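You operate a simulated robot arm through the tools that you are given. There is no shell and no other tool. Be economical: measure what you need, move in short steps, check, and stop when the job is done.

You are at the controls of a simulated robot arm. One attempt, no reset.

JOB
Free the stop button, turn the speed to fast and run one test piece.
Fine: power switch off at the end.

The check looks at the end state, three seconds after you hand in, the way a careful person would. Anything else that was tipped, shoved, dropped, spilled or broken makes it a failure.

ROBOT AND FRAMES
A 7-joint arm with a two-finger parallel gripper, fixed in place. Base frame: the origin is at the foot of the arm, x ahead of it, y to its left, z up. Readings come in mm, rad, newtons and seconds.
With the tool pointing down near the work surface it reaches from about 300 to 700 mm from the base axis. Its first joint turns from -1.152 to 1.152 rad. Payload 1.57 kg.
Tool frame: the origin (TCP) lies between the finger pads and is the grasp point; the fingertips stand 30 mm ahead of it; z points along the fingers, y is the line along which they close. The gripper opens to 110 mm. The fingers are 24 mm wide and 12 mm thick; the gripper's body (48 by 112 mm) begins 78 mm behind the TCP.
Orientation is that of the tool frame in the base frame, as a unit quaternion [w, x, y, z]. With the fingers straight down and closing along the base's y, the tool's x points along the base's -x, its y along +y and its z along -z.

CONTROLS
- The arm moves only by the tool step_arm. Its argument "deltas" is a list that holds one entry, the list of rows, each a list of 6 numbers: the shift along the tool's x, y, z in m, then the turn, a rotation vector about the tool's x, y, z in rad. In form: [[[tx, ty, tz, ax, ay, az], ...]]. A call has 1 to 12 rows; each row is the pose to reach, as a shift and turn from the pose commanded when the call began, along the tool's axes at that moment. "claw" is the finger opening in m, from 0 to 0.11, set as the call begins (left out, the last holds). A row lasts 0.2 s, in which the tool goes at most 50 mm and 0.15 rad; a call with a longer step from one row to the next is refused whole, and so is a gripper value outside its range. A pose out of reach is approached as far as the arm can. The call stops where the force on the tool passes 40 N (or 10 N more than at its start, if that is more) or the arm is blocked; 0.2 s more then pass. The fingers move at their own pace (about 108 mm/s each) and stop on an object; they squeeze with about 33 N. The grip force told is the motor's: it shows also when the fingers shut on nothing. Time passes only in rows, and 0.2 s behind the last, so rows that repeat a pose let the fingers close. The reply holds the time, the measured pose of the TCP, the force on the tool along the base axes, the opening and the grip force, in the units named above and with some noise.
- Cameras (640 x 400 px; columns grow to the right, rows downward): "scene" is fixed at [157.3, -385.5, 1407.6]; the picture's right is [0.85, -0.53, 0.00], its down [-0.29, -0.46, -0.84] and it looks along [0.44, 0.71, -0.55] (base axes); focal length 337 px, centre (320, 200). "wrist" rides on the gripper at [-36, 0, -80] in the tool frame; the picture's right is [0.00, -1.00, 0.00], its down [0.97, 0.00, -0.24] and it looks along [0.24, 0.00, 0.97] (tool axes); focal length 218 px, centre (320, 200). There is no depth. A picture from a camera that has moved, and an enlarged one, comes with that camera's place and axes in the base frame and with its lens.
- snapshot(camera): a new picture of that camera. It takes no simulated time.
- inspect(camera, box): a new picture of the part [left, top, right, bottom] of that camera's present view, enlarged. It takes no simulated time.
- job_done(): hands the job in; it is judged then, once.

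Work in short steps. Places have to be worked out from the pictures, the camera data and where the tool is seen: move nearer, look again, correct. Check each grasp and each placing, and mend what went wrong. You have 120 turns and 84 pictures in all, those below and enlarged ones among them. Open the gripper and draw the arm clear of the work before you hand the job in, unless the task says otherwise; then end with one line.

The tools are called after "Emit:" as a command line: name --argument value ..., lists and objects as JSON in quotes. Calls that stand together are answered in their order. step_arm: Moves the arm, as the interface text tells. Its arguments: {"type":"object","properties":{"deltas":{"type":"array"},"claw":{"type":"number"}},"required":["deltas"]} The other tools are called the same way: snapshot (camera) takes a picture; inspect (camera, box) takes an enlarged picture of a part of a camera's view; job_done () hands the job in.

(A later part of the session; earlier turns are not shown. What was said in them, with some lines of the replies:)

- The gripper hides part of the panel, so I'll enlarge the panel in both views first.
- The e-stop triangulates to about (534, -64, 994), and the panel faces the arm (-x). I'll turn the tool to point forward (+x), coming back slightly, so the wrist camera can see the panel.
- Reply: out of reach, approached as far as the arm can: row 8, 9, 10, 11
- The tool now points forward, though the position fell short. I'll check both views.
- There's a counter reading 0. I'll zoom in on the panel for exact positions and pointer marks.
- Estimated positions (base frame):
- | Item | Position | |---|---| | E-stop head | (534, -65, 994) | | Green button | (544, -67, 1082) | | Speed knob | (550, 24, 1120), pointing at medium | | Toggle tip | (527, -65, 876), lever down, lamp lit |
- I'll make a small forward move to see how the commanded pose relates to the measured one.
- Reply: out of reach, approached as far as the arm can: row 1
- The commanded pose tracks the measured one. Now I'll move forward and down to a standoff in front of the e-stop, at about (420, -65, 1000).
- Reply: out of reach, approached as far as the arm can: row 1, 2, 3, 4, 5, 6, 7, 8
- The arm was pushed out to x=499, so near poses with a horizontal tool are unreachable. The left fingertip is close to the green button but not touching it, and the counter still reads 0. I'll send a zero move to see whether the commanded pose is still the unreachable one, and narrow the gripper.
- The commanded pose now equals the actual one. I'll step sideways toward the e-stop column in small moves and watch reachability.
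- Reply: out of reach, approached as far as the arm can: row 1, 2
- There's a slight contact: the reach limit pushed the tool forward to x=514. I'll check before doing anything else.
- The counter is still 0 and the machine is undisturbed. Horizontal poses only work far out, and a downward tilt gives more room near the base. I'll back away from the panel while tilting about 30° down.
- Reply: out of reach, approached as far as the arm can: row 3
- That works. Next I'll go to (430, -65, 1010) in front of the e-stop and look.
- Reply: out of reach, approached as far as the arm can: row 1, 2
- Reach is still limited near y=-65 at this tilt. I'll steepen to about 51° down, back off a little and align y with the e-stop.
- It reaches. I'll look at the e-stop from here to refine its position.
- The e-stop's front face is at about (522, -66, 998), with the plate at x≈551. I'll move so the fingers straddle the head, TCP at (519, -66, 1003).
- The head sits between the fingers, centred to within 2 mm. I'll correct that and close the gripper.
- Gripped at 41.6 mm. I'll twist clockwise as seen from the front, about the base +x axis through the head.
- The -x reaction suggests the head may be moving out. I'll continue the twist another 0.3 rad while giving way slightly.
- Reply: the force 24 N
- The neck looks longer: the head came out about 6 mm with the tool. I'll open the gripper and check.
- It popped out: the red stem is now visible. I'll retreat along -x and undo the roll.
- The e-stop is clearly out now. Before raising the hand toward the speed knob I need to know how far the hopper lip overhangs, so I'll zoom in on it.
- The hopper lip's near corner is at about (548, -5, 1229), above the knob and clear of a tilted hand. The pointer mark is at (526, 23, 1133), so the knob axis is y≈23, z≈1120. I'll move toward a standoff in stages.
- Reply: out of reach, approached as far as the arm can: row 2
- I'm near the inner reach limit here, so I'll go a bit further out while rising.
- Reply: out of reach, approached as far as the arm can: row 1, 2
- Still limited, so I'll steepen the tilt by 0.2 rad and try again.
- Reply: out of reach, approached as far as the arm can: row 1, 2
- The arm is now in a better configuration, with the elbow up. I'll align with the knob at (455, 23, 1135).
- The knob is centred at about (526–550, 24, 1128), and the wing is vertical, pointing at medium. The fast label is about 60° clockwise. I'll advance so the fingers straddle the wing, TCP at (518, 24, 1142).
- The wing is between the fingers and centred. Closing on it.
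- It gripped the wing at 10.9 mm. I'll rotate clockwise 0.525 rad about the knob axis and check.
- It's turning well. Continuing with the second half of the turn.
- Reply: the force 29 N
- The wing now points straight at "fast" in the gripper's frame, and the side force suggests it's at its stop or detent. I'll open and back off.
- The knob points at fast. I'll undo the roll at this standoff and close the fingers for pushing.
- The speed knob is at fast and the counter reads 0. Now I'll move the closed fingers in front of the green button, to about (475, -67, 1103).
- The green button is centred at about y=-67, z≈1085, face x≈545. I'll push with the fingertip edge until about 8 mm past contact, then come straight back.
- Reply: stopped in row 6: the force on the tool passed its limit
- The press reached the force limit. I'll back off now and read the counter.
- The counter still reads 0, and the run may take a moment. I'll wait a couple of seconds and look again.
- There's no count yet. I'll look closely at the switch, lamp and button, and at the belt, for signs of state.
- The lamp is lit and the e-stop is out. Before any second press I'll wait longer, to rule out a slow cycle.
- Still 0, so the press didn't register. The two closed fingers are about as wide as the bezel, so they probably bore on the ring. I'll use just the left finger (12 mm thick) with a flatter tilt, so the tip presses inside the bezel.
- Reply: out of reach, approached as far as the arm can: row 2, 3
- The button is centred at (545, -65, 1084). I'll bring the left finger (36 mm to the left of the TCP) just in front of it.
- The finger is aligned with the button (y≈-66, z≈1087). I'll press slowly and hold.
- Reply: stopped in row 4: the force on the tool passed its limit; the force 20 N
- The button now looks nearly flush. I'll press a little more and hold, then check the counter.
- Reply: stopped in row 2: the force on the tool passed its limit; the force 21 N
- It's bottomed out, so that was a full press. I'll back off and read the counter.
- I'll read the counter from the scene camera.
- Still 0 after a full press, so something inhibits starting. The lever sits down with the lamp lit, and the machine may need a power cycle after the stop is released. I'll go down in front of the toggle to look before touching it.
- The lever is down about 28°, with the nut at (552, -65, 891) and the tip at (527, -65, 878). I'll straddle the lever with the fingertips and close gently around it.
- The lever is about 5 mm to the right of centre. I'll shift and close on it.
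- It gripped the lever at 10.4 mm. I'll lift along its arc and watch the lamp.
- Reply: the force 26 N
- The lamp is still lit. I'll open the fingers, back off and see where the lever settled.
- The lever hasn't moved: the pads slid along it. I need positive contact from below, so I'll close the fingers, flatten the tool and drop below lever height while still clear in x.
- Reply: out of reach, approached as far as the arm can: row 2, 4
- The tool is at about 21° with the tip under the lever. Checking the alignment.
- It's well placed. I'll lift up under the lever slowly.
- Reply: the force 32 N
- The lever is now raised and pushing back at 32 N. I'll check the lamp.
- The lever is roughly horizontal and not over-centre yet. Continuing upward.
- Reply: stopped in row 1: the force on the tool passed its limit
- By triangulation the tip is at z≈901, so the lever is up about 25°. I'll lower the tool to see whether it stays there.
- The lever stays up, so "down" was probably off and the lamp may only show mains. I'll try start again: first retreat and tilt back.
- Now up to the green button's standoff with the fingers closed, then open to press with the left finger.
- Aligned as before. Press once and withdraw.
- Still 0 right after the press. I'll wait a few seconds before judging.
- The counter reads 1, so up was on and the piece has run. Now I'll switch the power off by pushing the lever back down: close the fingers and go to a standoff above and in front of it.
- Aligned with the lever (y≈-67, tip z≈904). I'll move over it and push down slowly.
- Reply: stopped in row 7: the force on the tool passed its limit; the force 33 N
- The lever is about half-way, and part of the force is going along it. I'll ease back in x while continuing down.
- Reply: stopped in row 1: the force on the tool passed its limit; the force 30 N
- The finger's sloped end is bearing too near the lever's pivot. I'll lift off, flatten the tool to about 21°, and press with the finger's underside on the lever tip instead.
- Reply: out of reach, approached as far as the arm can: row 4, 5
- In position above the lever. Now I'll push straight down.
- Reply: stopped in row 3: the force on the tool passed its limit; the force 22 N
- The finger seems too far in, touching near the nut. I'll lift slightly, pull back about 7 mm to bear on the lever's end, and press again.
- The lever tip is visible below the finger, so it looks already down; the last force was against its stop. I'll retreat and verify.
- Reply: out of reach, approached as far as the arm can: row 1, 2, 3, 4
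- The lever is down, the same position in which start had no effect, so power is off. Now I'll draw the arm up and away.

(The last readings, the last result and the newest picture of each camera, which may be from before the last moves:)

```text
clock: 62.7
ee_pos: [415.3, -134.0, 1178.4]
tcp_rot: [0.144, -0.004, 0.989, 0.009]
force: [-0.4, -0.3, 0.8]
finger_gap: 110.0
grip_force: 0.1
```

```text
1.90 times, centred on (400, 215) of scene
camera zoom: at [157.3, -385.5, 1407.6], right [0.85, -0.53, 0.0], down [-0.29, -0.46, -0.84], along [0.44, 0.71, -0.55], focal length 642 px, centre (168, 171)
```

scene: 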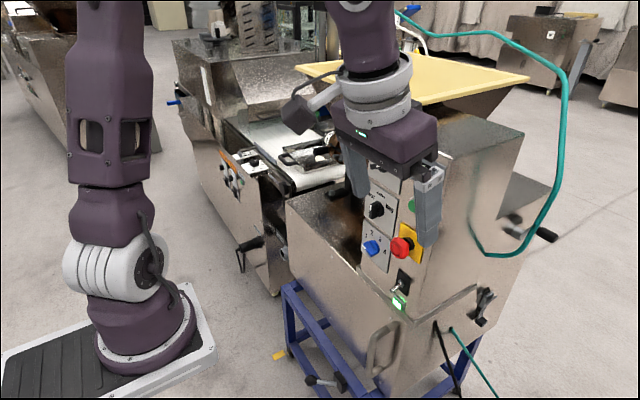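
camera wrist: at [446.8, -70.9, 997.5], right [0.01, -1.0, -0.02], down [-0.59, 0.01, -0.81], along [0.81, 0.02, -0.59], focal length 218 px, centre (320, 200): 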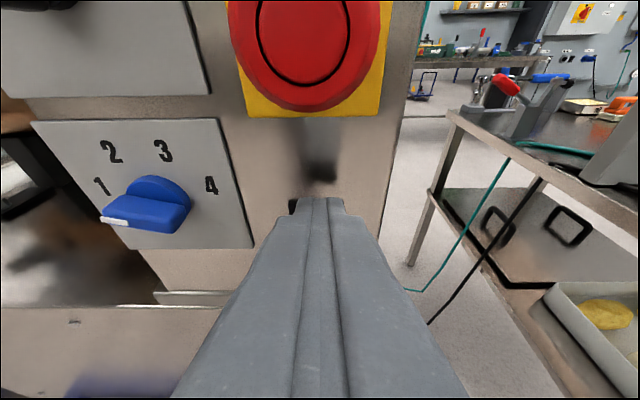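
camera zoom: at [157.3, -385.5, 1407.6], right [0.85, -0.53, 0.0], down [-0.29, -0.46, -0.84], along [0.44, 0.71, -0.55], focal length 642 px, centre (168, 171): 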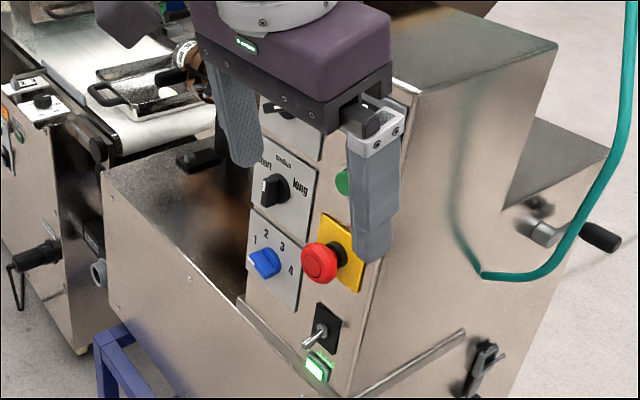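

All is in place. I'll draw back a little further and do a last check of the counter and knob.

Emit:
step_arm --deltas '[[[0.014, 0, -0.033, 0, 0, 0], [0.0274, 0, -0.0656, 0, 0, 0], [0.0274, 0, -0.0656, 0, 0, 0]]]'

Emit:
snapshot --camera "wrist"

Emit:
inspect --camera "scene" --box '[340, 110, 460, 320]'

```text
clock: 63.5
ee_pos: [373.0, -132.1, 1236.1]
tcp_rot: [0.144, -0.004, 0.989, 0.009]
force: [0.1, 0.5, 0.5]
finger_gap: 110.0
grip_force: 0.0
```

```text
4 pictures are left
camera wrist: at [383.2, -133.8, 1321.8], right [0.01, -1.0, -0.02], down [-1.0, -0.01, -0.05], along [0.05, 0.02, -1.0], focal length 218 px, centre (320, 200)
```

wrist: 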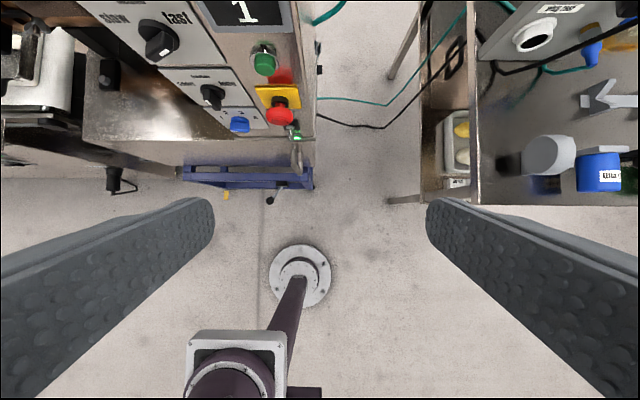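

```text
1.90 times, centred on (400, 215) of scene
camera zoom: at [157.3, -385.5, 1407.6], right [0.85, -0.53, 0.0], down [-0.29, -0.46, -0.84], along [0.44, 0.71, -0.55], focal length 642 px, centre (168, 171)
```

zoom: 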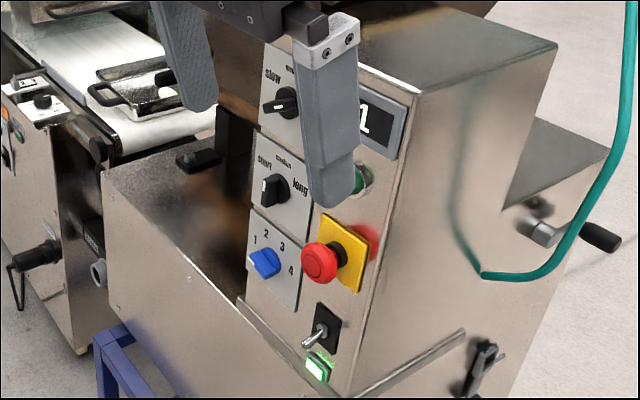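

The counter reads 1, speed is at fast, the stop button is out, the power lever is down (off), the gripper is open and the arm is clear. I'm handing it in.

Emit:
job_done

```text
The job is handed in.
```

The stop button is free, the speed is at fast, one test piece has run (the counter reads 1), and the power switch lever is down. I take down as off because start only worked with the lever up; the green lamp stays lit in both positions, so it doesn't confirm it.
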